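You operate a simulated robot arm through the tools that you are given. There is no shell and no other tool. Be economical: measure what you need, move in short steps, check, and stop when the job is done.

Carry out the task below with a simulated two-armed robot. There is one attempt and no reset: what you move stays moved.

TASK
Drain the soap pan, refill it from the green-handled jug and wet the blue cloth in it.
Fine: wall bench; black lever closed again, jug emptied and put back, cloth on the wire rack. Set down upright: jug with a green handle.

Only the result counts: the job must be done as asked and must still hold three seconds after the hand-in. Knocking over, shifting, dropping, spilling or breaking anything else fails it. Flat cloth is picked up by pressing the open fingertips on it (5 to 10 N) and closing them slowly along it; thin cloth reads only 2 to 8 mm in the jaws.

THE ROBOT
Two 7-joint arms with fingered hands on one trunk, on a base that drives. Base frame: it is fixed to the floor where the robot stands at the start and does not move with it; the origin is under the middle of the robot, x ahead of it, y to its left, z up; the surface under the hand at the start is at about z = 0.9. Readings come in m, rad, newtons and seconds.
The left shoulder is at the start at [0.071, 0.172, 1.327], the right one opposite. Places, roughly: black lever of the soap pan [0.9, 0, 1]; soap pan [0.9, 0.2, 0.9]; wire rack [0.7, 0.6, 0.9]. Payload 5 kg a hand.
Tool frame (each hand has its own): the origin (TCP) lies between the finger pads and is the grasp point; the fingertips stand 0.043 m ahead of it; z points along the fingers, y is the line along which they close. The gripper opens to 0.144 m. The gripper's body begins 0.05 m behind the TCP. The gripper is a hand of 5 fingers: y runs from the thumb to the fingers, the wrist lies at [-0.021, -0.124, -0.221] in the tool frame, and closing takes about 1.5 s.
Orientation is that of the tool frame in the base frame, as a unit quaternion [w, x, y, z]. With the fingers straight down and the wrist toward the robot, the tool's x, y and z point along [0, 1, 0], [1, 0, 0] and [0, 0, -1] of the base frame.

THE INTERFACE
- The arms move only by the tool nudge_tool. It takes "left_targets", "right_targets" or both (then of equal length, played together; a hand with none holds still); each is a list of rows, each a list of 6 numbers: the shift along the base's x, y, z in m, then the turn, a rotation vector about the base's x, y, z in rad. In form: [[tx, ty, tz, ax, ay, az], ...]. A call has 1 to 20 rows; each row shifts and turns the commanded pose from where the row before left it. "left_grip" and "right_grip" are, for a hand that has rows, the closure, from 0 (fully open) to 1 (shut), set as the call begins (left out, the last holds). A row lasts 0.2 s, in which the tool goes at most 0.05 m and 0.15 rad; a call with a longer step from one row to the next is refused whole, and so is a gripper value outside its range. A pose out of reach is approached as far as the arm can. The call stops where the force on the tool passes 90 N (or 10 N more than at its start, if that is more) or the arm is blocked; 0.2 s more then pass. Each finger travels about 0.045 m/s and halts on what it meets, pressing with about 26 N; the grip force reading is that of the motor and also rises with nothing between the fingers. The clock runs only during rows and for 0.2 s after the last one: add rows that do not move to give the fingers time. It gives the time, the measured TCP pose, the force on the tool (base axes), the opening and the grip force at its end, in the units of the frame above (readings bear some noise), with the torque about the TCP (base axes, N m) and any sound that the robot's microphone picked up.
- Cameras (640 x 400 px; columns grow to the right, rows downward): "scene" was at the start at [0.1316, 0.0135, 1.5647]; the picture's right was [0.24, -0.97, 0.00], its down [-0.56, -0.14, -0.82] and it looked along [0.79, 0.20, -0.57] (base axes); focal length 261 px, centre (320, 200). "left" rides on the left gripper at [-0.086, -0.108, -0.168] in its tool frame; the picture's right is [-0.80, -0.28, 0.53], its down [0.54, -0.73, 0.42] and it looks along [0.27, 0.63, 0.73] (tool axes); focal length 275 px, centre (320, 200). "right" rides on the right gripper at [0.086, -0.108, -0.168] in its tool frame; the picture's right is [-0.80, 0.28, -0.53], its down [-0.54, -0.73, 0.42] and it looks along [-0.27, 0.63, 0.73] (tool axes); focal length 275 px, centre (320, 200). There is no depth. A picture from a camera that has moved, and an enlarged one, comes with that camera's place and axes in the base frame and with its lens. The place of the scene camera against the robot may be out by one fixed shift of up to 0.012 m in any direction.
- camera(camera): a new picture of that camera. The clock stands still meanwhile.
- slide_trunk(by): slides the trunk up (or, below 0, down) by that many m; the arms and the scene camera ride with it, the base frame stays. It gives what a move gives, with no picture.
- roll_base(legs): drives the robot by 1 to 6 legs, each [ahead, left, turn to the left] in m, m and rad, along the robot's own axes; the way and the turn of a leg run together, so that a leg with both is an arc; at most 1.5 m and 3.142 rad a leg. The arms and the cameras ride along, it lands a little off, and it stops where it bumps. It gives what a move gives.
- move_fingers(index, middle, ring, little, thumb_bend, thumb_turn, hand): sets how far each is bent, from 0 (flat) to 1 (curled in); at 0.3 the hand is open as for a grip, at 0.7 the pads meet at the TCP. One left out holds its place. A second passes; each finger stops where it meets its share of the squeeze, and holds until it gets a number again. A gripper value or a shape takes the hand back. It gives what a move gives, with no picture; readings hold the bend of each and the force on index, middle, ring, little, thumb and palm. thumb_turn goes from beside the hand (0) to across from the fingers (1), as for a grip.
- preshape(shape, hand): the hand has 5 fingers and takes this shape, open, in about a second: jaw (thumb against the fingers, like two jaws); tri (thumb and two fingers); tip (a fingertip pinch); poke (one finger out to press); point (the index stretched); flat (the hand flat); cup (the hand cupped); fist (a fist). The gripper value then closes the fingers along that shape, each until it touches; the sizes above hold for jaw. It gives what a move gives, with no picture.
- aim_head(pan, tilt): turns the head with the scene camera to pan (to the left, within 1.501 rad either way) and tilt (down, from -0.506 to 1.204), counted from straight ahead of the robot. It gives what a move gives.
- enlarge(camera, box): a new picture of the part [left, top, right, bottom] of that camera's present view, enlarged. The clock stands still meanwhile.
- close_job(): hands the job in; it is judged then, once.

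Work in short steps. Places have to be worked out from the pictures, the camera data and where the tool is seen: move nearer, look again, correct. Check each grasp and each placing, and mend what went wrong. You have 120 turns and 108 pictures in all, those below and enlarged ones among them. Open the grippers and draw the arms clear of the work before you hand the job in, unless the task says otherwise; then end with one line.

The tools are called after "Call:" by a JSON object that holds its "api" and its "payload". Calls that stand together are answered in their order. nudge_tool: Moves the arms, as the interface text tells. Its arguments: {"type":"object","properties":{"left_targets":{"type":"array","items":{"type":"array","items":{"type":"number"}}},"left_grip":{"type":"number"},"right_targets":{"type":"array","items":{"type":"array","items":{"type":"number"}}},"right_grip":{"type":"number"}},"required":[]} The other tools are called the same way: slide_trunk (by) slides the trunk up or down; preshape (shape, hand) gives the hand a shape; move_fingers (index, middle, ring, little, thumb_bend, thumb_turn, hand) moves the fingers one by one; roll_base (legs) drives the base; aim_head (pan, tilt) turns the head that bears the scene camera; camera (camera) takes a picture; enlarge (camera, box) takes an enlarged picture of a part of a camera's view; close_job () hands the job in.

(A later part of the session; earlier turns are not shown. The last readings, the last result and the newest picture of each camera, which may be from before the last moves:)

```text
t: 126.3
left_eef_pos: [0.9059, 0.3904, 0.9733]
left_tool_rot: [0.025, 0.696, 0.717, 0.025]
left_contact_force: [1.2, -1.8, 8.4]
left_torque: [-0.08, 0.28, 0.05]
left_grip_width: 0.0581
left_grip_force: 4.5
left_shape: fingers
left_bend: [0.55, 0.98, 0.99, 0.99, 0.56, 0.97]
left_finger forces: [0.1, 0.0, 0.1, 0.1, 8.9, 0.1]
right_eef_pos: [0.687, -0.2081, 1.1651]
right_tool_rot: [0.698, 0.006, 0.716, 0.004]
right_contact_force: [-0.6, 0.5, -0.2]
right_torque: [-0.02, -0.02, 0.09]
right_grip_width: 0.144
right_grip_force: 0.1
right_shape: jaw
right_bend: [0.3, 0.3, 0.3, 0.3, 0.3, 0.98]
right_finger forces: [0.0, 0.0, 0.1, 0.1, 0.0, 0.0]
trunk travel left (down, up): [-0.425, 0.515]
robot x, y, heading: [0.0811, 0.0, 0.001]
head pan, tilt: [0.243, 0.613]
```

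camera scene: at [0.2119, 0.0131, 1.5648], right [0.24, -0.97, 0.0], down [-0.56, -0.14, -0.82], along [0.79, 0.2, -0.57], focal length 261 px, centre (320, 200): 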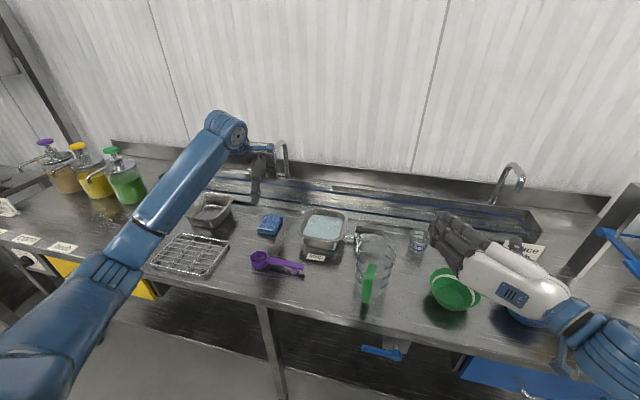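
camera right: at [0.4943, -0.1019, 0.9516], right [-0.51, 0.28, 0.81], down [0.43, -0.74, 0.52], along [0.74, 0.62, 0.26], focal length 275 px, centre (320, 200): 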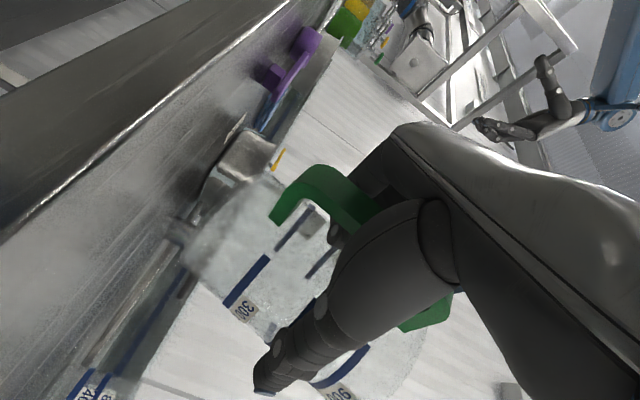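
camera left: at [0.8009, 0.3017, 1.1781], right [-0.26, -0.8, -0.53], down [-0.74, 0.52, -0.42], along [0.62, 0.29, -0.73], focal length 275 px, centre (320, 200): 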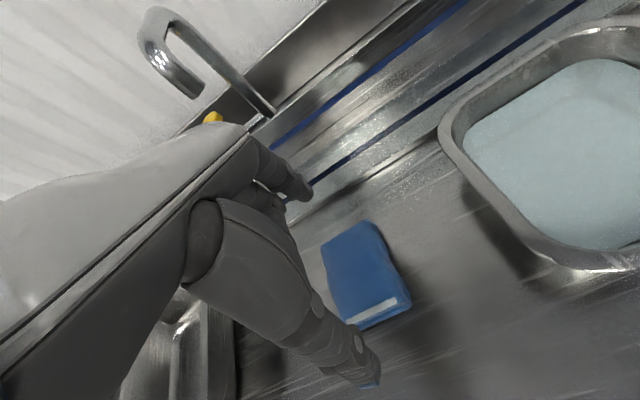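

The thumb is at 9 N and the index just short of contact. One more small trim.

Call:
{"api": "nudge_tool", "payload": {"left_targets": [[0, 0, -0.001, 0, 0.025, 0], [0, 0, 0, 0, 0, 0]]}}

```text
t: 126.9
left_eef_pos: [0.9072, 0.3914, 0.9722]
left_tool_rot: [0.017, 0.696, 0.717, 0.015]
left_contact_force: [1.1, -1.4, 6.7]
left_torque: [-0.09, 0.15, 0.01]
left_grip_width: 0.0579
left_grip_force: 3.1
left_shape: fingers
left_bend: [0.55, 0.98, 0.99, 0.99, 0.56, 0.97]
left_finger forces: [0.0, 0.0, 0.0, 0.1, 6.3, 0.0]
right_eef_pos: [0.6881, -0.2084, 1.1646]
right_tool_rot: [0.698, 0.007, 0.716, 0.004]
right_contact_force: [-0.2, 0.0, -0.4]
right_torque: [-0.02, -0.01, 0.02]
right_grip_width: 0.144
right_grip_force: 0.1
right_shape: jaw
right_bend: [0.3, 0.3, 0.3, 0.3, 0.3, 0.98]
right_finger forces: [0.0, 0.0, 0.1, 0.0, 0.0, 0.1]
trunk travel left (down, up): [-0.425, 0.515]
robot x, y, heading: [0.0814, 0.0003, -0.004]
head pan, tilt: [0.243, 0.613]
```

I'll lower 2 mm more so both press, then start closing the two tips along the cloth.

Call:
{"api": "nudge_tool", "payload": {"left_targets": [[0, 0, -0.002, 0, 0.008, 0], [0, 0, 0, 0, 0, 0]]}}

Call:
{"api": "move_fingers", "payload": {"hand": "left", "index": 0.6, "thumb_bend": 0.6}}

```text
t: 127.5
left_eef_pos: [0.9065, 0.3904, 0.9718]
left_tool_rot: [0.014, 0.697, 0.716, 0.014]
left_contact_force: [2.1, -1.7, 10.9]
left_torque: [-0.14, 0.35, 0.06]
left_grip_width: 0.0577
left_grip_force: 5.3
left_shape: fingers
left_bend: [0.55, 0.98, 0.99, 0.99, 0.57, 0.97]
left_finger forces: [0.0, 0.1, 0.1, 0.0, 11.1, 0.0]
right_eef_pos: [0.6869, -0.2089, 1.1642]
right_tool_rot: [0.699, 0.005, 0.716, 0.005]
right_contact_force: [0.0, 0.2, 0.3]
right_torque: [-0.02, 0.01, -0.04]
right_grip_width: 0.1439
right_grip_force: 0.1
right_shape: jaw
right_bend: [0.3, 0.3, 0.3, 0.3, 0.3, 0.98]
right_finger forces: [0.0, 0.1, 0.0, 0.0, 0.0, 0.0]
trunk travel left (down, up): [-0.425, 0.515]
robot x, y, heading: [0.0841, -0.0011, -0.002]
head pan, tilt: [0.243, 0.613]
```

```text
t: 128.5
left_eef_pos: [0.9061, 0.3916, 0.9724]
left_tool_rot: [0.013, 0.697, 0.717, 0.013]
left_contact_force: [-3.5, -0.3, 11.4]
left_torque: [-0.06, 0.62, 0.01]
left_grip_width: 0.0476
left_grip_force: 5.6
left_shape: fingers
left_bend: [0.6, 0.98, 0.99, 0.99, 0.58, 0.97]
left_finger forces: [0.0, 0.1, 0.1, 0.0, 11.2, 0.1]
right_eef_pos: [0.6865, -0.2095, 1.1645]
right_tool_rot: [0.698, 0.006, 0.716, 0.005]
right_contact_force: [-0.2, 0.9, 0.1]
right_torque: [-0.01, -0.02, -0.04]
right_grip_width: 0.1442
right_grip_force: 0.2
right_shape: jaw
right_bend: [0.3, 0.3, 0.3, 0.3, 0.3, 0.98]
right_finger forces: [0.0, 0.0, 0.1, 0.0, 0.0, 0.0]
trunk travel left (down, up): [-0.425, 0.515]
robot x, y, heading: [0.0804, -0.0025, -0.003]
head pan, tilt: [0.243, 0.613]
```

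The index still isn't loaded, so I'll pitch the last 0.03 back to vertical and lower 2 mm.

Call:
{"api": "nudge_tool", "payload": {"left_targets": [[0, 0, -0.0025, 0, 0.03, 0], [0, 0, 0, 0, 0, 0]]}}

Call:
{"api": "enlarge", "payload": {"camera": "left", "box": [220, 150, 460, 350]}}

```text
t: 129.1
left_eef_pos: [0.9073, 0.3908, 0.9707]
left_tool_rot: [0.004, 0.697, 0.717, 0.005]
left_contact_force: [1.3, -0.6, 20.1]
left_torque: [-0.25, -0.59, 0.0]
left_grip_width: 0.0442
left_grip_force: 10.0
left_shape: fingers
left_bend: [0.6, 0.98, 0.99, 0.99, 0.59, 0.97]
left_finger forces: [18.6, 0.1, 0.1, 0.1, 1.7, 0.0]
right_eef_pos: [0.6862, -0.2088, 1.1661]
right_tool_rot: [0.699, 0.005, 0.715, 0.005]
right_contact_force: [0.1, 0.2, 0.3]
right_torque: [-0.02, -0.03, -0.01]
right_grip_width: 0.144
right_grip_force: 0.1
right_shape: jaw
right_bend: [0.3, 0.3, 0.3, 0.3, 0.3, 0.98]
right_finger forces: [0.1, 0.0, 0.1, 0.1, 0.0, 0.0]
trunk travel left (down, up): [-0.425, 0.515]
robot x, y, heading: [0.0798, 0.0001, 0.002]
head pan, tilt: [0.243, 0.613]
```

```text
2.00 times, centred on (340, 250) of left
camera zoom: at [0.7983, 0.3014, 1.1372], right [-0.25, -0.8, -0.54], down [-0.74, 0.52, -0.43], along [0.63, 0.29, -0.72], focal length 551 px, centre (280, 100)
```

zoom: 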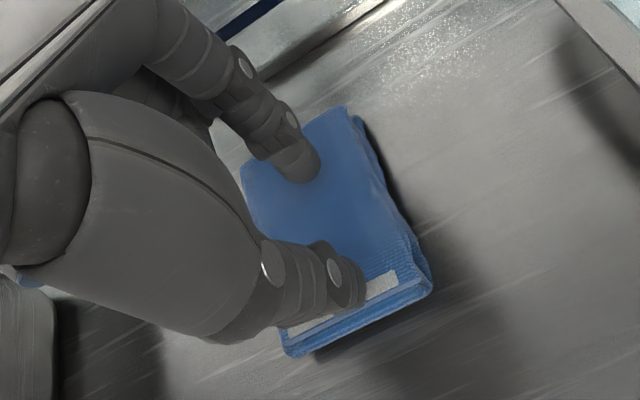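

Both tips are on the cloth's top layer. I'll balance slightly and close them together in small steps.

Call:
{"api": "nudge_tool", "payload": {"left_targets": [[0, 0, 0.0005, 0, -0.012, 0], [0, 0, 0, 0, 0, 0]]}}

Call:
{"api": "move_fingers", "payload": {"hand": "left", "index": 0.64, "thumb_bend": 0.65}}

Call:
{"api": "move_fingers", "payload": {"hand": "left", "index": 0.69, "thumb_bend": 0.7}}

Call:
{"api": "enlarge", "payload": {"camera": "left", "box": [220, 150, 460, 350]}}

```text
t: 129.7
left_eef_pos: [0.9055, 0.3903, 0.9699]
left_tool_rot: [0.008, 0.697, 0.717, 0.008]
left_contact_force: [-2.0, -0.1, 22.0]
left_torque: [-0.16, 0.83, 0.02]
left_grip_width: 0.0442
left_grip_force: 11.3
left_shape: fingers
left_bend: [0.6, 0.98, 0.99, 0.99, 0.6, 0.98]
left_finger forces: [1.0, 0.0, 0.0, 0.1, 21.5, 0.0]
right_eef_pos: [0.6858, -0.2091, 1.165]
right_tool_rot: [0.698, 0.005, 0.716, 0.004]
right_contact_force: [0.6, 0.5, -0.1]
right_torque: [-0.01, -0.01, -0.02]
right_grip_width: 0.1438
right_grip_force: 0.0
right_shape: jaw
right_bend: [0.3, 0.3, 0.3, 0.3, 0.3, 0.98]
right_finger forces: [0.0, 0.1, 0.1, 0.0, 0.1, 0.0]
trunk travel left (down, up): [-0.425, 0.515]
robot x, y, heading: [0.0837, 0.0001, 0.003]
head pan, tilt: [0.243, 0.613]
```

```text
t: 130.7
left_eef_pos: [0.9053, 0.3899, 0.9708]
left_tool_rot: [0.008, 0.697, 0.717, 0.008]
left_contact_force: [-7.5, 0.7, 21.3]
left_torque: [-0.15, 1.11, -0.08]
left_grip_width: 0.0357
left_grip_force: 10.4
left_shape: fingers
left_bend: [0.64, 0.98, 0.99, 0.99, 0.62, 0.98]
left_finger forces: [0.0, 0.0, 0.0, 0.0, 21.6, 0.0]
right_eef_pos: [0.6861, -0.2092, 1.1667]
right_tool_rot: [0.698, 0.005, 0.716, 0.005]
right_contact_force: [-0.3, 0.2, 0.0]
right_torque: [-0.04, -0.04, 0.04]
right_grip_width: 0.1439
right_grip_force: 0.1
right_shape: jaw
right_bend: [0.3, 0.3, 0.3, 0.3, 0.3, 0.98]
right_finger forces: [0.0, 0.1, 0.0, 0.1, 0.0, 0.0]
trunk travel left (down, up): [-0.425, 0.515]
robot x, y, heading: [0.0801, 0.0002, -0.002]
head pan, tilt: [0.243, 0.613]
```

```text
t: 131.7
left_eef_pos: [0.9072, 0.391, 0.969]
left_tool_rot: [0.006, 0.696, 0.718, 0.007]
left_contact_force: [-2.5, 0.6, 9.9]
left_torque: [-0.1, 0.29, -0.04]
left_grip_width: 0.0106
left_grip_force: 4.6
left_shape: fingers
left_bend: [0.69, 0.98, 0.99, 0.99, 0.7, 0.97]
left_finger forces: [0.0, 0.1, 0.0, 0.0, 9.5, 0.0]
right_eef_pos: [0.6868, -0.2093, 1.1652]
right_tool_rot: [0.698, 0.006, 0.716, 0.004]
right_contact_force: [0.5, 0.2, 0.4]
right_torque: [-0.01, 0.0, -0.01]
right_grip_width: 0.1437
right_grip_force: 0.0
right_shape: jaw
right_bend: [0.3, 0.3, 0.3, 0.3, 0.3, 0.98]
right_finger forces: [0.0, 0.0, 0.0, 0.1, 0.0, 0.0]
trunk travel left (down, up): [-0.425, 0.515]
robot x, y, heading: [0.0791, -0.0004, 0.002]
head pan, tilt: [0.243, 0.613]
```

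```text
2.00 times, centred on (340, 250) of left
camera zoom: at [0.7969, 0.3013, 1.1342], right [-0.25, -0.8, -0.54], down [-0.73, 0.52, -0.44], along [0.63, 0.29, -0.72], focal length 551 px, centre (280, 100)
```

zoom: 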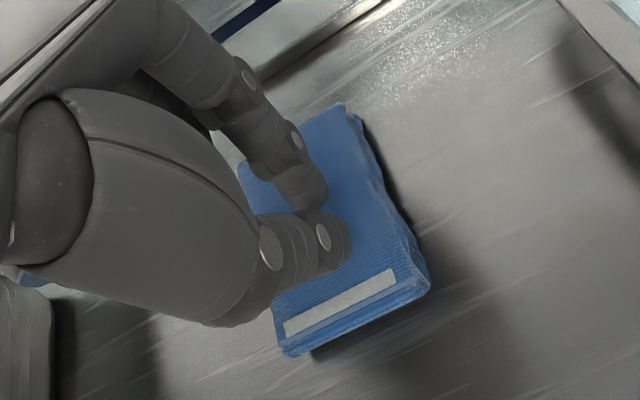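

The thumb slid over without catching. I'll retry with the gripper's own tip-pinch closing, lowering slightly as the tips swing up so both keep pressing throughout.

Call:
{"api": "nudge_tool", "payload": {"left_targets": [[0, 0, 0.012, 0, 0, 0], [0, 0, 0, 0, 0, 0]]}}

Call:
{"api": "preshape", "payload": {"hand": "left", "shape": "tip"}}

Call:
{"api": "nudge_tool", "payload": {"left_targets": [[0, 0, 0, 0, 0, 0], [0, 0, 0, 0, 0, 0], [0, 0, 0, 0, 0, 0], [0, 0, 0, 0, 0, 0], [0, 0, 0, 0, 0, 0], [0, 0, -0.006, 0, 0.003, 0], [0, 0, -0.004, 0, 0, 0], [0, 0, 0, 0, 0, 0]], "left_grip": 0.6}}

```text
t: 132.3
left_eef_pos: [0.9072, 0.3898, 0.9801]
left_tool_rot: [0.007, 0.697, 0.717, 0.007]
left_contact_force: [-0.3, 0.6, 0.6]
left_torque: [-0.03, 0.02, 0.05]
left_grip_width: 0.0097
left_grip_force: 0.1
left_shape: fingers
left_bend: [0.69, 0.98, 0.99, 0.99, 0.7, 0.97]
left_finger forces: [0.0, 0.1, 0.1, 0.0, 0.0, 0.1]
right_eef_pos: [0.6873, -0.2088, 1.1649]
right_tool_rot: [0.698, 0.005, 0.716, 0.005]
right_contact_force: [0.3, -0.1, 0.3]
right_torque: [0.03, 0.0, -0.05]
right_grip_width: 0.1438
right_grip_force: 0.0
right_shape: jaw
right_bend: [0.3, 0.3, 0.3, 0.3, 0.3, 0.98]
right_finger forces: [0.0, 0.1, 0.1, 0.0, 0.0, 0.0]
trunk travel left (down, up): [-0.425, 0.515]
robot x, y, heading: [0.0804, -0.0011, -0.003]
head pan, tilt: [0.243, 0.613]
```

```text
t: 133.2
left_eef_pos: [0.9069, 0.3911, 0.9802]
left_tool_rot: [0.006, 0.697, 0.717, 0.006]
left_contact_force: [0.4, 0.8, -0.8]
left_torque: [-0.02, -0.01, 0.01]
left_grip_width: 0.1437
left_grip_force: 0.0
left_shape: tip
left_bend: [0.3, 0.98, 0.99, 0.99, 0.3, 0.97]
left_finger forces: [0.0, 0.1, 0.0, 0.0, 0.0, 0.1]
right_eef_pos: [0.6888, -0.2084, 1.1645]
right_tool_rot: [0.698, 0.006, 0.716, 0.005]
right_contact_force: [0.5, 0.6, -0.6]
right_torque: [-0.02, 0.01, 0.04]
right_grip_width: 0.1441
right_grip_force: 0.1
right_shape: jaw
right_bend: [0.3, 0.3, 0.3, 0.3, 0.3, 0.98]
right_finger forces: [0.0, 0.0, 0.0, 0.0, 0.0, 0.1]
trunk travel left (down, up): [-0.425, 0.515]
robot x, y, heading: [0.0802, 0.0015, -0.003]
head pan, tilt: [0.243, 0.613]
```

```text
t: 135.0
left_eef_pos: [0.9084, 0.3907, 0.9694]
left_tool_rot: [0.006, 0.697, 0.717, 0.006]
left_contact_force: [0.6, -0.3, 0.1]
left_torque: [-0.01, 0.02, -0.01]
left_grip_width: 0.0584
left_grip_force: 0.1
left_shape: tip
left_bend: [0.73, 0.98, 0.99, 0.99, 0.73, 1.0]
left_finger forces: [0.0, 0.0, 0.0, 0.0, 0.0, 0.0]
right_eef_pos: [0.6883, -0.2083, 1.1639]
right_tool_rot: [0.699, 0.006, 0.716, 0.005]
right_contact_force: [-0.4, 0.8, 0.7]
right_torque: [-0.02, 0.01, -0.01]
right_grip_width: 0.144
right_grip_force: 0.0
right_shape: jaw
right_bend: [0.3, 0.3, 0.3, 0.3, 0.3, 0.98]
right_finger forces: [0.0, 0.0, 0.0, 0.0, 0.0, 0.0]
trunk travel left (down, up): [-0.425, 0.515]
robot x, y, heading: [0.084, 0.0009, 0.0]
head pan, tilt: [0.243, 0.613]
```

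In gripper mode the fingers close at a more constant depth: 58 mm open and no contact yet. I'll lower in small steps to about 7 N.

Call:
{"api": "nudge_tool", "payload": {"left_targets": [[0, 0, -0.003, 0, 0, 0], [0, 0, -0.003, 0, 0, 0], [0, 0, -0.003, 0, 0, 0], [0, 0, 0, 0, 0, 0]]}}

```text
t: 136.0
left_eef_pos: [0.906, 0.3909, 0.965]
left_tool_rot: [0.008, 0.697, 0.717, 0.008]
left_contact_force: [-10.0, 0.7, 23.0]
left_torque: [0.03, 0.79, 0.06]
left_grip_width: 0.0538
left_grip_force: 16.5
left_shape: tip
left_bend: [0.75, 0.99, 1.0, 1.0, 0.73, 1.0]
left_finger forces: [8.3, 0.0, 0.1, 0.0, 20.8, 0.0]
right_eef_pos: [0.6856, -0.2076, 1.1661]
right_tool_rot: [0.699, 0.006, 0.715, 0.004]
right_contact_force: [-1.1, -0.5, 0.3]
right_torque: [0.02, -0.02, 0.02]
right_grip_width: 0.1441
right_grip_force: 0.1
right_shape: jaw
right_bend: [0.3, 0.3, 0.3, 0.3, 0.3, 0.98]
right_finger forces: [0.1, 0.1, 0.0, 0.1, 0.0, 0.0]
trunk travel left (down, up): [-0.425, 0.515]
robot x, y, heading: [0.0818, 0.002, -0.0]
head pan, tilt: [0.243, 0.613]
```

Both tips press now. I'll ease up 2 mm and close in gripper mode, step by step.

Call:
{"api": "nudge_tool", "payload": {"left_targets": [[0, 0, 0.0025, 0, 0.004, 0], [0, 0, 0, 0, 0, 0]]}}

Call:
{"api": "nudge_tool", "payload": {"left_targets": [[0, 0, 0, 0, 0, 0], [0, 0, 0, 0, 0, 0], [0, 0, 0, 0, 0, 0], [0, 0, 0, 0, 0, 0]], "left_grip": 0.75}}

Call:
{"api": "nudge_tool", "payload": {"left_targets": [[0, 0, 0, 0, 0, 0], [0, 0, 0, 0, 0, 0], [0, 0, 0, 0, 0, 0], [0, 0, 0, 0, 0, 0], [0, 0, 0, 0, 0, 0]], "left_grip": 1.0}}

Call:
{"api": "enlarge", "payload": {"camera": "left", "box": [220, 150, 460, 350]}}

```text
t: 136.6
left_eef_pos: [0.9065, 0.3905, 0.9629]
left_tool_rot: [0.003, 0.697, 0.717, 0.004]
left_contact_force: [-3.1, 0.2, 5.5]
left_torque: [-0.04, 0.1, -0.04]
left_grip_width: 0.0189
left_grip_force: 25.6
left_shape: tip
left_bend: [0.73, 1.0, 1.0, 1.0, 0.77, 1.0]
left_finger forces: [0.0, 0.0, 0.0, 0.0, 0.0, 0.0]
right_eef_pos: [0.6865, -0.2082, 1.1649]
right_tool_rot: [0.699, 0.005, 0.715, 0.004]
right_contact_force: [0.0, -0.6, -0.3]
right_torque: [0.0, 0.01, -0.03]
right_grip_width: 0.144
right_grip_force: 0.1
right_shape: jaw
right_bend: [0.3, 0.3, 0.3, 0.3, 0.3, 0.98]
right_finger forces: [0.0, 0.0, 0.0, 0.0, 0.0, 0.0]
trunk travel left (down, up): [-0.425, 0.515]
robot x, y, heading: [0.0799, -0.0027, 0.001]
head pan, tilt: [0.243, 0.613]
```

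```text
t: 137.6
left_eef_pos: [0.9073, 0.3903, 0.9657]
left_tool_rot: [0.006, 0.697, 0.717, 0.006]
left_contact_force: [-2.2, -1.5, 13.2]
left_torque: [-0.09, -0.16, -0.01]
left_grip_width: 0.0353
left_grip_force: 0.0
left_shape: tip
left_bend: [0.74, 0.98, 0.99, 0.99, 0.74, 1.0]
left_finger forces: [12.3, 0.1, 0.0, 0.0, 0.1, 0.1]
right_eef_pos: [0.6874, -0.2081, 1.1665]
right_tool_rot: [0.699, 0.006, 0.715, 0.004]
right_contact_force: [-0.1, 0.9, 0.3]
right_torque: [0.06, -0.02, 0.03]
right_grip_width: 0.1438
right_grip_force: 0.0
right_shape: jaw
right_bend: [0.3, 0.3, 0.3, 0.3, 0.3, 0.98]
right_finger forces: [0.0, 0.0, 0.0, 0.0, 0.0, 0.0]
trunk travel left (down, up): [-0.425, 0.515]
robot x, y, heading: [0.0793, 0.0006, -0.001]
head pan, tilt: [0.243, 0.613]
```

```text
t: 138.8
left_eef_pos: [0.9069, 0.3908, 0.9659]
left_tool_rot: [0.005, 0.697, 0.717, 0.004]
left_contact_force: [-2.1, -0.3, 10.4]
left_torque: [-0.08, -0.01, 0.13]
left_grip_width: 0.0118
left_grip_force: 25.4
left_shape: tip
left_bend: [0.74, 1.0, 1.0, 1.0, 0.71, 1.0]
left_finger forces: [0.0, 0.0, 0.0, 0.0, 0.0, 0.0]
right_eef_pos: [0.6867, -0.2092, 1.1656]
right_tool_rot: [0.698, 0.005, 0.716, 0.005]
right_contact_force: [0.0, 0.2, 0.2]
right_torque: [0.0, 0.02, -0.01]
right_grip_width: 0.144
right_grip_force: 0.1
right_shape: jaw
right_bend: [0.3, 0.3, 0.3, 0.3, 0.3, 0.98]
right_finger forces: [0.0, 0.0, 0.1, 0.0, 0.0, 0.0]
trunk travel left (down, up): [-0.425, 0.515]
robot x, y, heading: [0.0834, 0.0006, -0.0]
head pan, tilt: [0.243, 0.613]
```

```text
2.00 times, centred on (340, 250) of left
camera zoom: at [0.7978, 0.3014, 1.131], right [-0.25, -0.8, -0.54], down [-0.74, 0.52, -0.43], along [0.63, 0.29, -0.72], focal length 551 px, centre (280, 100)
```

zoom: 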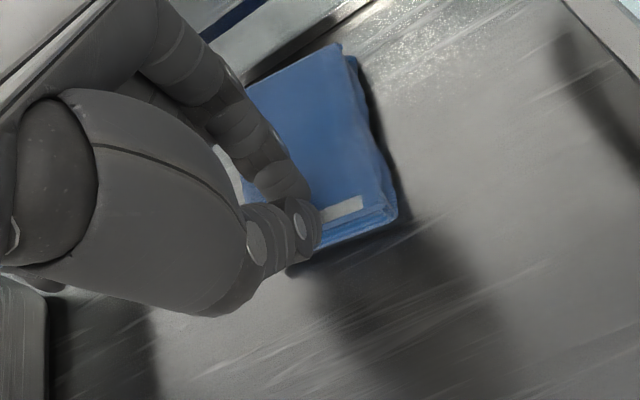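

The grip now reads 11.8 mm at 25 N near the hem, so the cloth may be caught. I'll lift 6 cm and look.

Call:
{"api": "nudge_tool", "payload": {"left_targets": [[0, 0, 0.01, 0, 0, 0], [0, 0, 0.015, 0, 0, 0], [0, 0, 0.02, 0, 0, 0], [0, 0, 0.02, 0, 0, 0], [0, 0, 0, 0, 0, 0]]}}

Call:
{"api": "camera", "payload": {"camera": "left"}}

```text
t: 140.0
left_eef_pos: [0.9073, 0.3905, 1.0288]
left_tool_rot: [0.004, 0.697, 0.717, 0.004]
left_contact_force: [-0.7, -1.1, 0.0]
left_torque: [-0.04, -0.03, 0.03]
left_grip_width: 0.0111
left_grip_force: 26.1
left_shape: tip
left_bend: [0.73, 1.0, 1.0, 1.0, 0.71, 1.0]
left_finger forces: [0.1, 0.0, 0.0, 0.0, 0.0, 0.1]
right_eef_pos: [0.6883, -0.2084, 1.165]
right_tool_rot: [0.698, 0.005, 0.716, 0.004]
right_contact_force: [-0.1, 0.1, -0.3]
right_torque: [0.04, -0.03, -0.01]
right_grip_width: 0.144
right_grip_force: 0.1
right_shape: jaw
right_bend: [0.3, 0.3, 0.3, 0.3, 0.3, 0.98]
right_finger forces: [0.0, 0.1, 0.0, 0.0, 0.1, 0.0]
trunk travel left (down, up): [-0.425, 0.515]
robot x, y, heading: [0.0791, -0.0037, -0.002]
head pan, tilt: [0.243, 0.613]
```

```text
12 pictures are left
camera left: at [0.7992, 0.3017, 1.1951], right [-0.25, -0.8, -0.54], down [-0.74, 0.52, -0.43], along [0.63, 0.29, -0.72], focal length 275 px, centre (320, 200)
```

left: 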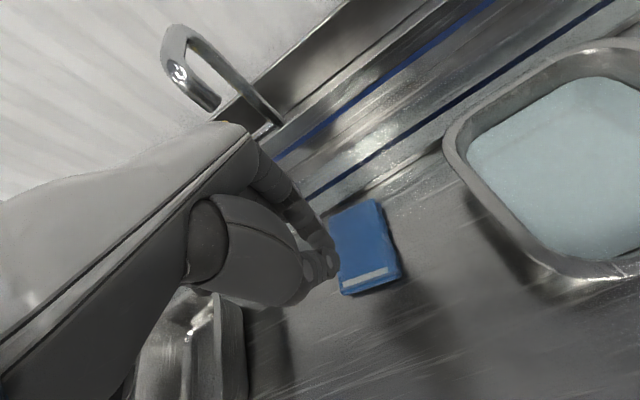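

The cloth did not come along; it slid back and now lies at about x 0.90-1.0, y 0.345-0.41. Its top was at 0.923, so it is about 23 mm thick, and I can pinch it across its narrow sides. I'll turn the hand 90 degrees so the fingers straddle it in y, in jaw shape.

Call:
{"api": "preshape", "payload": {"hand": "left", "shape": "jaw"}}

Call:
{"api": "nudge_tool", "payload": {"left_targets": [[0.003, 0, 0.01, 0, 0, -0.14], [0.003, -0.001, 0.01, 0, 0, -0.145], [0.003, -0.001, 0, 0, 0, -0.145], [0.003, -0.001, 0, 0, 0, -0.145], [0.003, -0.001, 0, 0, 0, -0.145], [0.003, -0.001, 0, 0, 0, -0.145], [0.003, -0.001, 0, 0, 0, -0.145], [0.003, -0.001, 0, 0, 0, -0.145], [0.003, -0.001, 0, 0, 0, -0.145], [0.003, -0.001, 0, 0, 0, -0.145], [0, -0.003, 0, 0, 0, -0.1], [0, 0, 0, 0, 0, 0]], "left_grip": 0.25}}

Call:
{"api": "camera", "payload": {"camera": "left"}}

```text
t: 140.9
left_eef_pos: [0.9072, 0.3904, 1.0283]
left_tool_rot: [0.004, 0.697, 0.717, 0.004]
left_contact_force: [-0.6, -0.3, 0.2]
left_torque: [-0.02, 0.03, 0.01]
left_grip_width: 0.1434
left_grip_force: 0.0
left_shape: jaw
left_bend: [0.3, 0.3, 0.3, 0.3, 0.3, 0.98]
left_finger forces: [0.0, 0.0, 0.0, 0.1, 0.1, 0.0]
right_eef_pos: [0.688, -0.2081, 1.1648]
right_tool_rot: [0.698, 0.005, 0.716, 0.004]
right_contact_force: [0.4, 0.5, -0.4]
right_torque: [-0.02, 0.01, 0.03]
right_grip_width: 0.1439
right_grip_force: 0.0
right_shape: jaw
right_bend: [0.3, 0.3, 0.3, 0.3, 0.3, 0.98]
right_finger forces: [0.0, 0.1, 0.1, 0.0, 0.1, 0.0]
trunk travel left (down, up): [-0.425, 0.515]
robot x, y, heading: [0.0798, -0.0006, -0.002]
head pan, tilt: [0.243, 0.613]
```

```text
t: 143.5
left_eef_pos: [0.9376, 0.3791, 1.0494]
left_tool_rot: [0.006, 1.0, 0.026, 0.0]
left_contact_force: [-0.1, -0.8, -0.7]
left_torque: [-0.01, 0.01, -0.03]
left_grip_width: 0.1084
left_grip_force: 0.0
left_shape: jaw
left_bend: [0.26, 0.36, 0.33, 0.34, 0.56, 0.99]
left_finger forces: [0.0, 0.0, 0.1, 0.0, 0.0, 0.0]
right_eef_pos: [0.6872, -0.2085, 1.1649]
right_tool_rot: [0.699, 0.005, 0.716, 0.003]
right_contact_force: [0.4, 0.0, 0.9]
right_torque: [0.01, 0.01, -0.01]
right_grip_width: 0.1437
right_grip_force: 0.1
right_shape: jaw
right_bend: [0.3, 0.3, 0.3, 0.3, 0.3, 0.98]
right_finger forces: [0.0, 0.0, 0.0, 0.0, 0.0, 0.0]
trunk travel left (down, up): [-0.425, 0.515]
robot x, y, heading: [0.081, -0.004, 0.0]
head pan, tilt: [0.243, 0.613]
```

```text
11 pictures are left
camera left: at [0.8453, 0.4855, 1.2148], right [-0.81, 0.23, -0.54], down [0.5, 0.75, -0.43], along [0.3, -0.62, -0.72], focal length 275 px, centre (320, 200)
```

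left: 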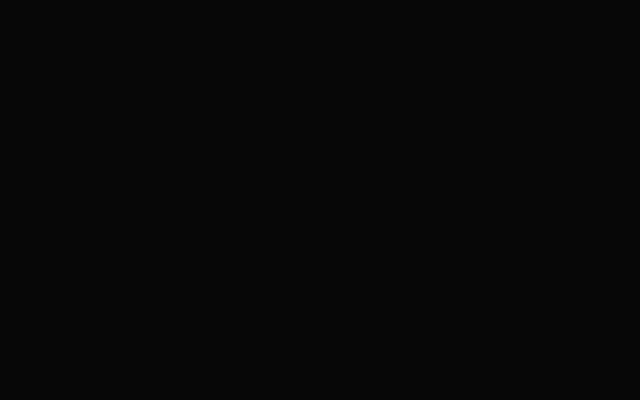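

The left camera went black, so I'll use an enlarged scene view of the hand and cloth.

Call:
{"api": "enlarge", "payload": {"camera": "scene", "box": [190, 150, 350, 270]}}

```text
3.33 times, centred on (270, 210) of scene
camera zoom: at [0.2121, 0.0136, 1.5648], right [0.24, -0.97, 0.0], down [-0.56, -0.14, -0.82], along [0.79, 0.2, -0.57], focal length 871 px, centre (487, 167)
```

zoom: 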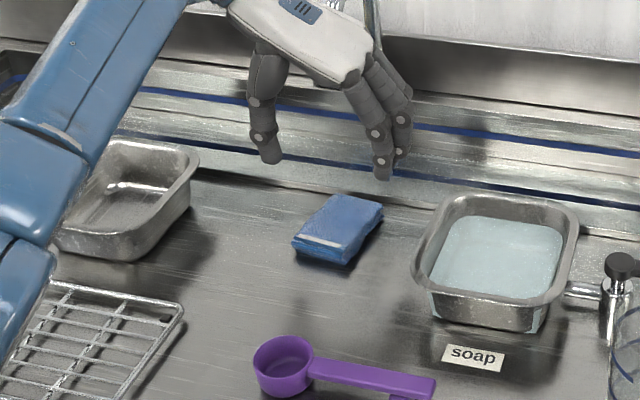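

The cloth is at x 0.90-0.995, y 0.346-0.414 and the fingers straddle it: thumb near y 0.46, fingers near 0.32. I'll descend so the tips nearly reach the bench.

Call:
{"api": "nudge_tool", "payload": {"left_targets": [[0.003, 0, -0.03, 0, 0, 0], [0.003, 0, -0.03, 0, 0, 0], [0, 0, -0.02, 0, 0, 0], [0, 0, -0.006, 0, 0, 0], [0, 0, -0.004, 0, 0, 0], [0, 0, 0, 0, 0, 0]]}}

```text
t: 144.9
left_eef_pos: [0.9431, 0.3794, 0.9597]
left_tool_rot: [0.006, 1.0, 0.027, 0.0]
left_contact_force: [0.3, 0.7, -0.8]
left_torque: [0.01, -0.03, 0.0]
left_grip_width: 0.1083
left_grip_force: 0.1
left_shape: jaw
left_bend: [0.26, 0.36, 0.33, 0.34, 0.56, 0.99]
left_finger forces: [0.1, 0.0, 0.0, 0.1, 0.0, 0.0]
right_eef_pos: [0.6873, -0.2083, 1.1634]
right_tool_rot: [0.698, 0.006, 0.716, 0.005]
right_contact_force: [0.4, 0.7, 0.3]
right_torque: [0.04, 0.01, -0.02]
right_grip_width: 0.1436
right_grip_force: 0.1
right_shape: jaw
right_bend: [0.3, 0.3, 0.3, 0.3, 0.3, 0.98]
right_finger forces: [0.0, 0.0, 0.1, 0.0, 0.0, 0.1]
trunk travel left (down, up): [-0.425, 0.515]
robot x, y, heading: [0.0815, -0.0022, -0.002]
head pan, tilt: [0.243, 0.613]
```

There is no contact yet. I'll lower about 9 mm more in tiny steps, then close.

Call:
{"api": "nudge_tool", "payload": {"left_targets": [[0, 0, -0.003, 0, 0, 0], [0, 0, -0.003, 0, 0, 0], [0, 0, -0.002, 0, 0, 0], [0, 0, 0, 0, 0, 0]]}}

Call:
{"api": "nudge_tool", "payload": {"left_targets": [[0, 0, 0, 0, 0, 0], [0, 0, 0, 0, 0, 0], [0, 0, 0, 0, 0, 0], [0, 0, 0, 0, 0, 0], [0, 0, 0, 0, 0, 0], [0, 0, 0, 0, 0, 0], [0, 0, 0, 0, 0, 0], [0, 0, 0, 0, 0, 0], [0, 0, 0, 0, 0, 0]], "left_grip": 1.0}}

Call:
{"api": "enlarge", "payload": {"camera": "scene", "box": [190, 150, 350, 270]}}

```text
t: 145.9
left_eef_pos: [0.9433, 0.38, 0.9512]
left_tool_rot: [0.006, 1.0, 0.026, 0.001]
left_contact_force: [0.8, -0.4, 0.8]
left_torque: [0.01, 0.01, 0.0]
left_grip_width: 0.108
left_grip_force: 0.1
left_shape: jaw
left_bend: [0.26, 0.36, 0.33, 0.34, 0.56, 0.99]
left_finger forces: [0.0, 0.0, 0.0, 0.0, 0.0, 0.1]
right_eef_pos: [0.6886, -0.2083, 1.1645]
right_tool_rot: [0.699, 0.006, 0.715, 0.005]
right_contact_force: [-0.4, -0.6, -0.1]
right_torque: [0.04, -0.02, -0.01]
right_grip_width: 0.1439
right_grip_force: 0.0
right_shape: jaw
right_bend: [0.3, 0.3, 0.3, 0.3, 0.3, 0.98]
right_finger forces: [0.1, 0.0, 0.0, 0.0, 0.1, 0.1]
trunk travel left (down, up): [-0.425, 0.515]
robot x, y, heading: [0.0806, -0.0001, 0.002]
head pan, tilt: [0.243, 0.613]
```

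```text
t: 147.9
left_eef_pos: [0.9439, 0.3789, 0.9509]
left_tool_rot: [0.006, 1.0, 0.028, 0.0]
left_contact_force: [0.1, 0.9, 1.1]
left_torque: [-0.02, 0.01, 0.02]
left_grip_width: 0.0656
left_grip_force: 25.9
left_shape: jaw
left_bend: [0.74, 0.47, 0.42, 0.46, 0.71, 1.0]
left_finger forces: [13.0, 6.7, 2.8, 0.0, 22.6, 0.0]
right_eef_pos: [0.688, -0.21, 1.1644]
right_tool_rot: [0.698, 0.006, 0.716, 0.005]
right_contact_force: [-0.3, 0.1, -0.2]
right_torque: [0.0, 0.03, 0.02]
right_grip_width: 0.1439
right_grip_force: 0.0
right_shape: jaw
right_bend: [0.3, 0.3, 0.3, 0.3, 0.3, 0.98]
right_finger forces: [0.0, 0.0, 0.0, 0.0, 0.0, 0.1]
trunk travel left (down, up): [-0.425, 0.515]
robot x, y, heading: [0.0796, 0.0007, -0.004]
head pan, tilt: [0.243, 0.613]
```

```text
3.33 times, centred on (270, 210) of scene
camera zoom: at [0.2124, 0.0131, 1.5647], right [0.24, -0.97, 0.0], down [-0.56, -0.14, -0.82], along [0.79, 0.2, -0.57], focal length 871 px, centre (487, 167)
```

zoom: 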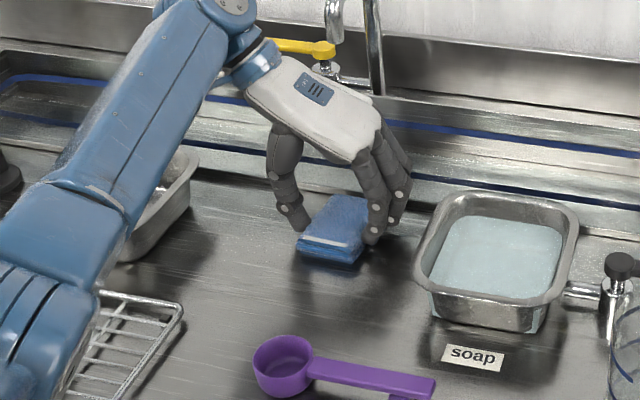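

The cloth is firmly held across its 66 mm width at 26 N. I'll lift it, carry it over the pan and tilt it so its near end hangs lower, then check before dipping.

Call:
{"api": "nudge_tool", "payload": {"left_targets": [[0, 0, 0.015, 0, 0, 0], [0, 0, 0.03, 0, 0, 0], [0, 0, 0.04, 0, 0, 0], [0, -0.01, 0.04, 0, 0, 0], [-0.006, -0.03, 0.01, 0, 0, 0], [-0.01, -0.035, 0, 0, -0.1, 0], [-0.01, -0.035, 0, 0, -0.1, 0], [-0.015, -0.035, 0, 0, -0.1, 0], [-0.015, -0.03, 0, 0, -0.1, 0], [-0.01, -0.02, 0, 0, -0.1, 0], [-0.01, -0.007, 0, 0, -0.1, 0], [0, 0, 0, 0, 0, 0]]}}

Call:
{"api": "enlarge", "payload": {"camera": "scene", "box": [220, 150, 380, 270]}}

```text
t: 150.5
left_eef_pos: [0.8673, 0.1758, 1.0851]
left_tool_rot: [0.013, 0.955, 0.023, 0.295]
left_contact_force: [0.3, -0.9, -0.2]
left_torque: [0.01, 0.02, -0.01]
left_grip_width: 0.0654
left_grip_force: 26.4
left_shape: jaw
left_bend: [0.74, 0.47, 0.43, 0.46, 0.71, 1.0]
left_finger forces: [13.2, 6.7, 2.9, 0.0, 22.6, 0.0]
right_eef_pos: [0.6892, -0.2086, 1.1635]
right_tool_rot: [0.698, 0.006, 0.716, 0.004]
right_contact_force: [-0.1, -0.2, 0.5]
right_torque: [0.01, -0.02, -0.01]
right_grip_width: 0.1439
right_grip_force: 0.0
right_shape: jaw
right_bend: [0.3, 0.3, 0.3, 0.3, 0.3, 0.98]
right_finger forces: [0.0, 0.1, 0.0, 0.0, 0.0, 0.0]
trunk travel left (down, up): [-0.425, 0.515]
robot x, y, heading: [0.0844, -0.0025, 0.001]
head pan, tilt: [0.243, 0.613]
```

```text
3.33 times, centred on (300, 210) of scene
camera zoom: at [0.213, 0.0126, 1.5647], right [0.24, -0.97, 0.0], down [-0.56, -0.14, -0.82], along [0.79, 0.2, -0.57], focal length 871 px, centre (387, 167)
```

zoom: 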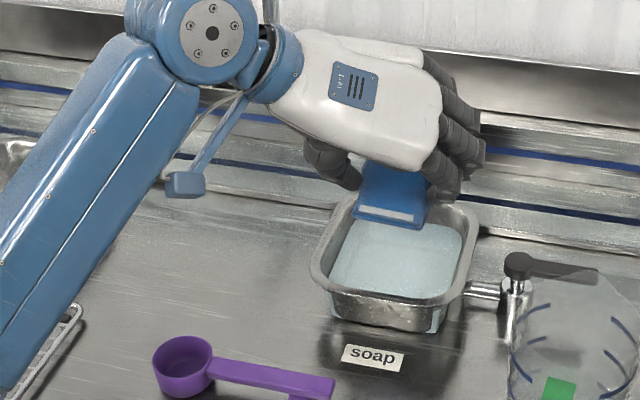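

The cloth hangs over the pan, centred in y. I'll shift 1 cm forward and lower in small steps, watching for contact force.

Call:
{"api": "nudge_tool", "payload": {"left_targets": [[0.01, 0.001, -0.015, 0, 0, 0], [0, 0, -0.02, 0, 0, 0], [0, 0, -0.015, 0, 0, 0], [0, 0, -0.01, 0, 0, 0], [0, 0, -0.01, 0, 0, 0], [0, 0, -0.006, 0, 0, 0], [0, 0, -0.005, 0, 0, 0], [0, 0, 0, 0, 0, 0]]}}

Call:
{"api": "enlarge", "payload": {"camera": "scene", "box": [220, 150, 380, 270]}}

```text
t: 152.3
left_eef_pos: [0.8771, 0.1777, 1.0043]
left_tool_rot: [0.013, 0.955, 0.025, 0.295]
left_contact_force: [0.0, -0.4, -1.1]
left_torque: [-0.03, 0.0, -0.01]
left_grip_width: 0.0653
left_grip_force: 25.9
left_shape: jaw
left_bend: [0.74, 0.47, 0.43, 0.46, 0.71, 1.0]
left_finger forces: [13.1, 6.7, 2.9, 0.1, 22.6, 0.0]
right_eef_pos: [0.6884, -0.2088, 1.1651]
right_tool_rot: [0.698, 0.005, 0.716, 0.004]
right_contact_force: [-0.7, 1.5, 0.0]
right_torque: [0.04, -0.02, 0.0]
right_grip_width: 0.1439
right_grip_force: 0.0
right_shape: jaw
right_bend: [0.3, 0.3, 0.3, 0.3, 0.3, 0.98]
right_finger forces: [0.0, 0.1, 0.0, 0.0, 0.0, 0.0]
trunk travel left (down, up): [-0.425, 0.515]
robot x, y, heading: [0.0822, -0.0003, -0.0]
head pan, tilt: [0.243, 0.613]
```

```text
3.33 times, centred on (300, 210) of scene
camera zoom: at [0.2123, 0.013, 1.5648], right [0.24, -0.97, 0.0], down [-0.56, -0.14, -0.82], along [0.79, 0.2, -0.57], focal length 871 px, centre (387, 167)
```

zoom: 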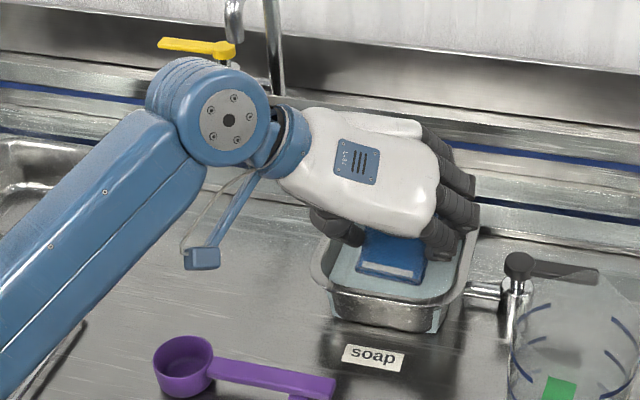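

The cloth's lower end is entering the water with no contact force. I'll go 14 mm deeper gently and hold.

Call:
{"api": "nudge_tool", "payload": {"left_targets": [[0.001, 0, -0.005, 0, 0, 0], [0.001, 0, -0.005, 0, 0, 0], [0, 0, -0.004, 0, 0, 0], [0, 0, 0, 0, 0, 0], [0, 0, 0, 0, 0, 0], [0, 0, 0, 0, 0, 0], [0, 0, 0, 0, 0, 0], [0, 0, 0, 0, 0, 0], [0, 0, 0, 0, 0, 0], [0, 0, 0, 0, 0, 0], [0, 0, 0, 0, 0, 0]]}}

Call:
{"api": "enlarge", "payload": {"camera": "scene", "box": [260, 190, 360, 265]}}

```text
t: 154.7
left_eef_pos: [0.8811, 0.1787, 0.9909]
left_tool_rot: [0.013, 0.955, 0.024, 0.295]
left_contact_force: [0.2, -0.5, 0.0]
left_torque: [0.0, 0.03, 0.0]
left_grip_width: 0.0654
left_grip_force: 25.9
left_shape: jaw
left_bend: [0.74, 0.47, 0.43, 0.46, 0.71, 1.0]
left_finger forces: [13.1, 6.7, 3.0, 0.1, 22.7, 0.0]
right_eef_pos: [0.6881, -0.2084, 1.1643]
right_tool_rot: [0.699, 0.005, 0.715, 0.004]
right_contact_force: [-0.4, -0.6, 0.3]
right_torque: [0.0, 0.01, 0.02]
right_grip_width: 0.1441
right_grip_force: 0.1
right_shape: jaw
right_bend: [0.3, 0.3, 0.3, 0.3, 0.3, 0.98]
right_finger forces: [0.1, 0.0, 0.1, 0.0, 0.1, 0.0]
trunk travel left (down, up): [-0.425, 0.515]
robot x, y, heading: [0.0829, 0.0001, -0.002]
head pan, tilt: [0.243, 0.613]
```

```text
5.33 times, centred on (310, 228) of scene
camera zoom: at [0.2124, 0.0131, 1.5647], right [0.24, -0.97, 0.0], down [-0.56, -0.14, -0.82], along [0.79, 0.2, -0.57], focal length 1393 px, centre (373, 53)
```

zoom: 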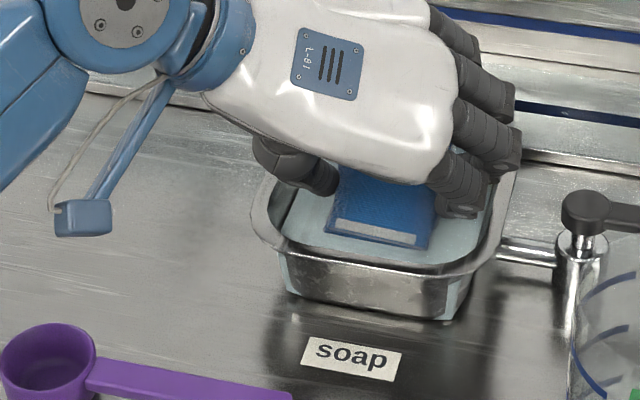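

The cloth has turned dark blue, so it is taking up water. I'll go 8 mm deeper for good measure and hold a second, then raise it and let it drip over the pan.

Call:
{"api": "nudge_tool", "payload": {"left_targets": [[0.001, 0, -0.004, 0, 0, 0], [0.001, 0, -0.004, 0, 0, 0], [0, 0, 0, 0, 0, 0], [0, 0, 0, 0, 0, 0], [0, 0, 0, 0, 0, 0], [0, 0, 0, 0, 0, 0], [0, 0, 0, 0, 0, 0], [0, 0, 0, 0, 0, 0], [0, 0, 0, 0, 0, 0]]}}

Call:
{"api": "nudge_tool", "payload": {"left_targets": [[0, 0, 0.01, 0, 0, 0], [0, 0, 0.015, 0, 0, 0], [0, 0, 0.02, 0, 0, 0], [0, 0, 0.02, 0, 0, 0], [0, 0, 0, 0, 0, 0], [0, 0, 0, 0, 0, 0], [0, 0, 0, 0, 0, 0], [0, 0, 0, 0, 0, 0], [0, 0, 0, 0, 0, 0], [0, 0, 0, 0, 0, 0], [0, 0, 0, 0, 0, 0], [0, 0, 0, 0, 0, 0], [0, 0, 0, 0, 0, 0], [0, 0, 0, 0, 0, 0], [0, 0, 0, 0, 0, 0], [0, 0, 0, 0, 0, 0], [0, 0, 0, 0, 0, 0], [0, 0, 0, 0, 0, 0]]}}

Call:
{"api": "camera", "payload": {"camera": "scene"}}

```text
t: 156.7
left_eef_pos: [0.8822, 0.1773, 0.9832]
left_tool_rot: [0.014, 0.955, 0.024, 0.295]
left_contact_force: [-0.3, -0.1, -0.8]
left_torque: [0.02, 0.01, 0.02]
left_grip_width: 0.0655
left_grip_force: 25.5
left_shape: jaw
left_bend: [0.74, 0.47, 0.43, 0.46, 0.71, 1.0]
left_finger forces: [13.1, 6.5, 2.9, 0.0, 22.6, 0.1]
right_eef_pos: [0.6891, -0.208, 1.1654]
right_tool_rot: [0.698, 0.006, 0.716, 0.004]
right_contact_force: [0.3, 0.0, -0.7]
right_torque: [-0.01, 0.01, -0.03]
right_grip_width: 0.1439
right_grip_force: 0.1
right_shape: jaw
right_bend: [0.3, 0.3, 0.3, 0.3, 0.3, 0.98]
right_finger forces: [0.0, 0.1, 0.0, 0.0, 0.0, 0.0]
trunk travel left (down, up): [-0.425, 0.515]
robot x, y, heading: [0.0789, 0.0016, -0.001]
head pan, tilt: [0.243, 0.613]
```

```text
t: 160.5
left_eef_pos: [0.881, 0.1785, 1.0482]
left_tool_rot: [0.014, 0.955, 0.025, 0.295]
left_contact_force: [-0.6, 0.9, 0.0]
left_torque: [0.0, 0.01, 0.02]
left_grip_width: 0.0654
left_grip_force: 26.0
left_shape: jaw
left_bend: [0.74, 0.47, 0.43, 0.46, 0.71, 1.0]
left_finger forces: [13.1, 6.6, 2.9, 0.0, 22.6, 0.0]
right_eef_pos: [0.6877, -0.2093, 1.1645]
right_tool_rot: [0.698, 0.007, 0.716, 0.004]
right_contact_force: [-0.5, -0.2, 0.1]
right_torque: [0.04, -0.02, 0.02]
right_grip_width: 0.1436
right_grip_force: 0.1
right_shape: jaw
right_bend: [0.3, 0.3, 0.3, 0.3, 0.3, 0.98]
right_finger forces: [0.1, 0.1, 0.0, 0.0, 0.1, 0.0]
trunk travel left (down, up): [-0.425, 0.515]
robot x, y, heading: [0.0798, 0.0006, -0.002]
head pan, tilt: [0.243, 0.613]
```

```text
5 pictures are left
camera scene: at [0.2124, 0.0131, 1.5647], right [0.24, -0.97, 0.0], down [-0.56, -0.14, -0.82], along [0.79, 0.2, -0.57], focal length 261 px, centre (320, 200)
```

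scene: 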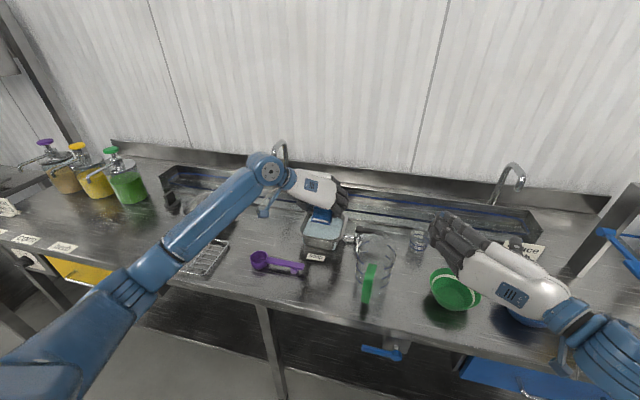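

The cloth hangs wet and no longer over-full. The rack's centre is at about [0.703, 0.58], x 0.625-0.78 and y 0.48-0.68. After a short extra drip I'll raise it, level it and carry it over the rack.

Call:
{"api": "nudge_tool", "payload": {"left_targets": [[0, 0, 0, 0, 0, 0], [0, 0, 0, 0, 0, 0], [0, 0, 0, 0, 0, 0], [0, 0, 0, 0, 0, 0], [0, 0, 0.02, 0, 0, 0], [0, 0, 0.03, 0, 0, 0], [0, 0, 0.03, 0, 0, 0], [-0.012, 0.03, 0, 0, 0.05, 0], [-0.015, 0.035, 0, 0, 0.05, 0], [-0.015, 0.035, 0, 0, 0.05, 0], [-0.015, 0.035, 0, 0, 0.05, 0], [-0.015, 0.035, 0, 0, 0.05, 0], [-0.016, 0.035, 0, 0, 0.05, 0], [-0.016, 0.035, 0, 0, 0.05, 0], [-0.016, 0.035, 0, 0, 0.05, 0], [-0.016, 0.035, 0, 0, 0.05, 0], [-0.016, 0.035, 0, 0, 0.05, 0], [-0.016, 0.035, 0, 0, 0.05, 0], [-0.014, 0.017, 0, 0, 0.05, 0], [0, 0, 0, 0, 0, 0]]}}

Call:
{"api": "nudge_tool", "payload": {"left_targets": [[0, 0, -0.03, 0, 0, 0], [0, 0, -0.03, 0, 0, 0], [0, 0, -0.03, 0, 0, 0], [0, 0, 0, 0, 0, 0]]}}

Call:
{"api": "enlarge", "payload": {"camera": "scene", "box": [120, 170, 280, 290]}}

```text
t: 164.7
left_eef_pos: [0.7004, 0.5738, 1.1284]
left_tool_rot: [0.006, 1.0, 0.027, 0.0]
left_contact_force: [0.3, -0.4, -0.1]
left_torque: [-0.03, -0.01, 0.0]
left_grip_width: 0.0652
left_grip_force: 26.4
left_shape: jaw
left_bend: [0.74, 0.47, 0.43, 0.46, 0.71, 1.0]
left_finger forces: [13.0, 6.6, 3.0, 0.0, 22.6, 0.0]
right_eef_pos: [0.6883, -0.2087, 1.1645]
right_tool_rot: [0.698, 0.005, 0.716, 0.004]
right_contact_force: [-0.4, -0.4, 0.3]
right_torque: [0.01, -0.02, 0.02]
right_grip_width: 0.1439
right_grip_force: 0.1
right_shape: jaw
right_bend: [0.3, 0.3, 0.3, 0.3, 0.3, 0.98]
right_finger forces: [0.0, 0.0, 0.0, 0.0, 0.0, 0.0]
trunk travel left (down, up): [-0.425, 0.515]
robot x, y, heading: [0.0798, -0.0011, 0.0]
head pan, tilt: [0.243, 0.613]
```

```text
t: 165.7
left_eef_pos: [0.6988, 0.5745, 1.0376]
left_tool_rot: [0.008, 1.0, 0.027, 0.0]
left_contact_force: [0.8, -0.1, -1.3]
left_torque: [0.0, -0.01, -0.03]
left_grip_width: 0.0653
left_grip_force: 25.6
left_shape: jaw
left_bend: [0.74, 0.47, 0.43, 0.46, 0.71, 1.0]
left_finger forces: [13.0, 6.6, 3.0, 0.0, 22.6, 0.1]
right_eef_pos: [0.688, -0.2081, 1.1641]
right_tool_rot: [0.699, 0.006, 0.715, 0.004]
right_contact_force: [-0.1, 0.5, -0.4]
right_torque: [-0.02, -0.03, -0.01]
right_grip_width: 0.1438
right_grip_force: 0.1
right_shape: jaw
right_bend: [0.3, 0.3, 0.3, 0.3, 0.3, 0.98]
right_finger forces: [0.0, 0.0, 0.0, 0.1, 0.0, 0.0]
trunk travel left (down, up): [-0.425, 0.515]
robot x, y, heading: [0.082, -0.0022, -0.0]
head pan, tilt: [0.243, 0.613]
```

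```text
3.33 times, centred on (200, 230) of scene
camera zoom: at [0.2121, 0.0131, 1.5648], right [0.24, -0.97, 0.0], down [-0.56, -0.14, -0.82], along [0.79, 0.2, -0.57], focal length 871 px, centre (720, 100)
```

zoom: 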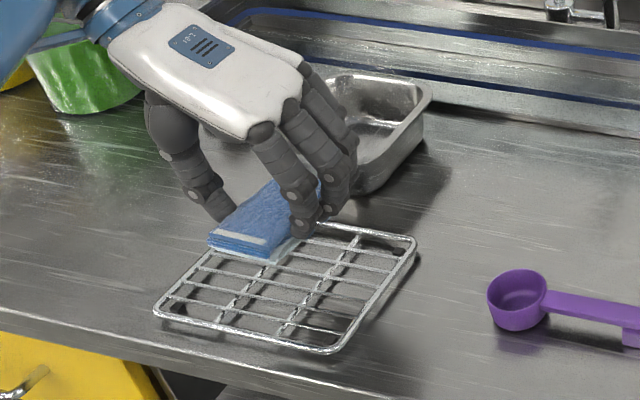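

The cloth is well over the rack, but my earlier dip may have wetted only its lower 4 cm, and the water surface is bigger than I first judged (x 0.85-0.967, centre 0.908). To be sure it is properly wetted, I'll go back and dip it deeper with less tilt.

Call:
{"api": "nudge_tool", "payload": {"left_targets": [[0, 0, 0.04, 0, 0, 0], [0, 0, 0.04, 0, 0, 0], [0.012, -0.025, 0.005, 0, -0.02, 0], [0.015, -0.032, 0, 0, -0.025, 0], [0.015, -0.032, 0, 0, -0.025, 0], [0.015, -0.032, 0, 0, -0.025, 0], [0.015, -0.032, 0, 0, -0.025, 0], [0.015, -0.032, 0, 0, -0.025, 0], [0.015, -0.032, 0, 0, -0.025, 0], [0.015, -0.032, 0, 0, -0.025, 0], [0.015, -0.032, 0, 0, -0.025, 0], [0.015, -0.032, 0, 0, -0.025, 0], [0.015, -0.032, 0, 0, -0.025, 0], [0.015, -0.032, 0, 0, -0.03, 0], [0.015, -0.0215, 0, 0, 0, 0], [0, 0, -0.03, 0, 0, 0], [0, 0, -0.03, 0, 0, 0], [0, 0, -0.02, 0, 0, 0], [0, 0, 0, 0, 0, 0]]}}

Call:
{"api": "enlarge", "payload": {"camera": "scene", "box": [250, 180, 370, 270]}}

```text
t: 169.7
left_eef_pos: [0.8916, 0.1774, 1.0428]
left_tool_rot: [0.01, 0.988, 0.027, 0.151]
left_contact_force: [-0.7, 0.6, -0.9]
left_torque: [-0.02, 0.0, -0.01]
left_grip_width: 0.0653
left_grip_force: 25.5
left_shape: jaw
left_bend: [0.74, 0.47, 0.43, 0.46, 0.71, 1.0]
left_finger forces: [13.2, 6.5, 2.9, 0.0, 22.6, 0.0]
right_eef_pos: [0.6884, -0.2079, 1.1655]
right_tool_rot: [0.698, 0.006, 0.716, 0.005]
right_contact_force: [-0.6, 0.7, -0.4]
right_torque: [0.01, -0.01, 0.0]
right_grip_width: 0.1438
right_grip_force: 0.1
right_shape: jaw
right_bend: [0.3, 0.3, 0.3, 0.3, 0.3, 0.98]
right_finger forces: [0.0, 0.0, 0.0, 0.0, 0.1, 0.0]
trunk travel left (down, up): [-0.425, 0.515]
robot x, y, heading: [0.084, -0.0015, 0.002]
head pan, tilt: [0.243, 0.613]
```

```text
4.44 times, centred on (310, 225) of scene
camera zoom: at [0.2121, 0.0133, 1.5648], right [0.24, -0.97, 0.0], down [-0.56, -0.14, -0.82], along [0.79, 0.2, -0.57], focal length 1161 px, centre (364, 89)
```

zoom: 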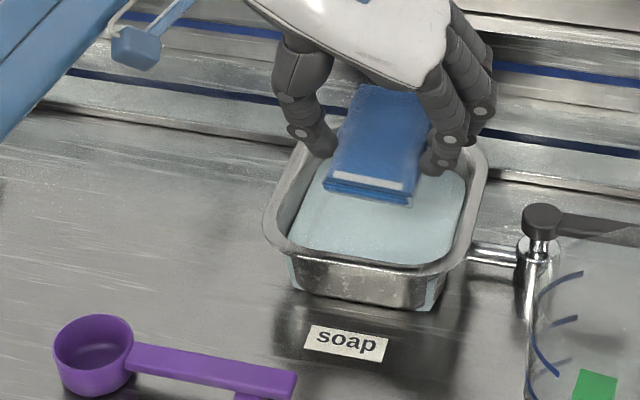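

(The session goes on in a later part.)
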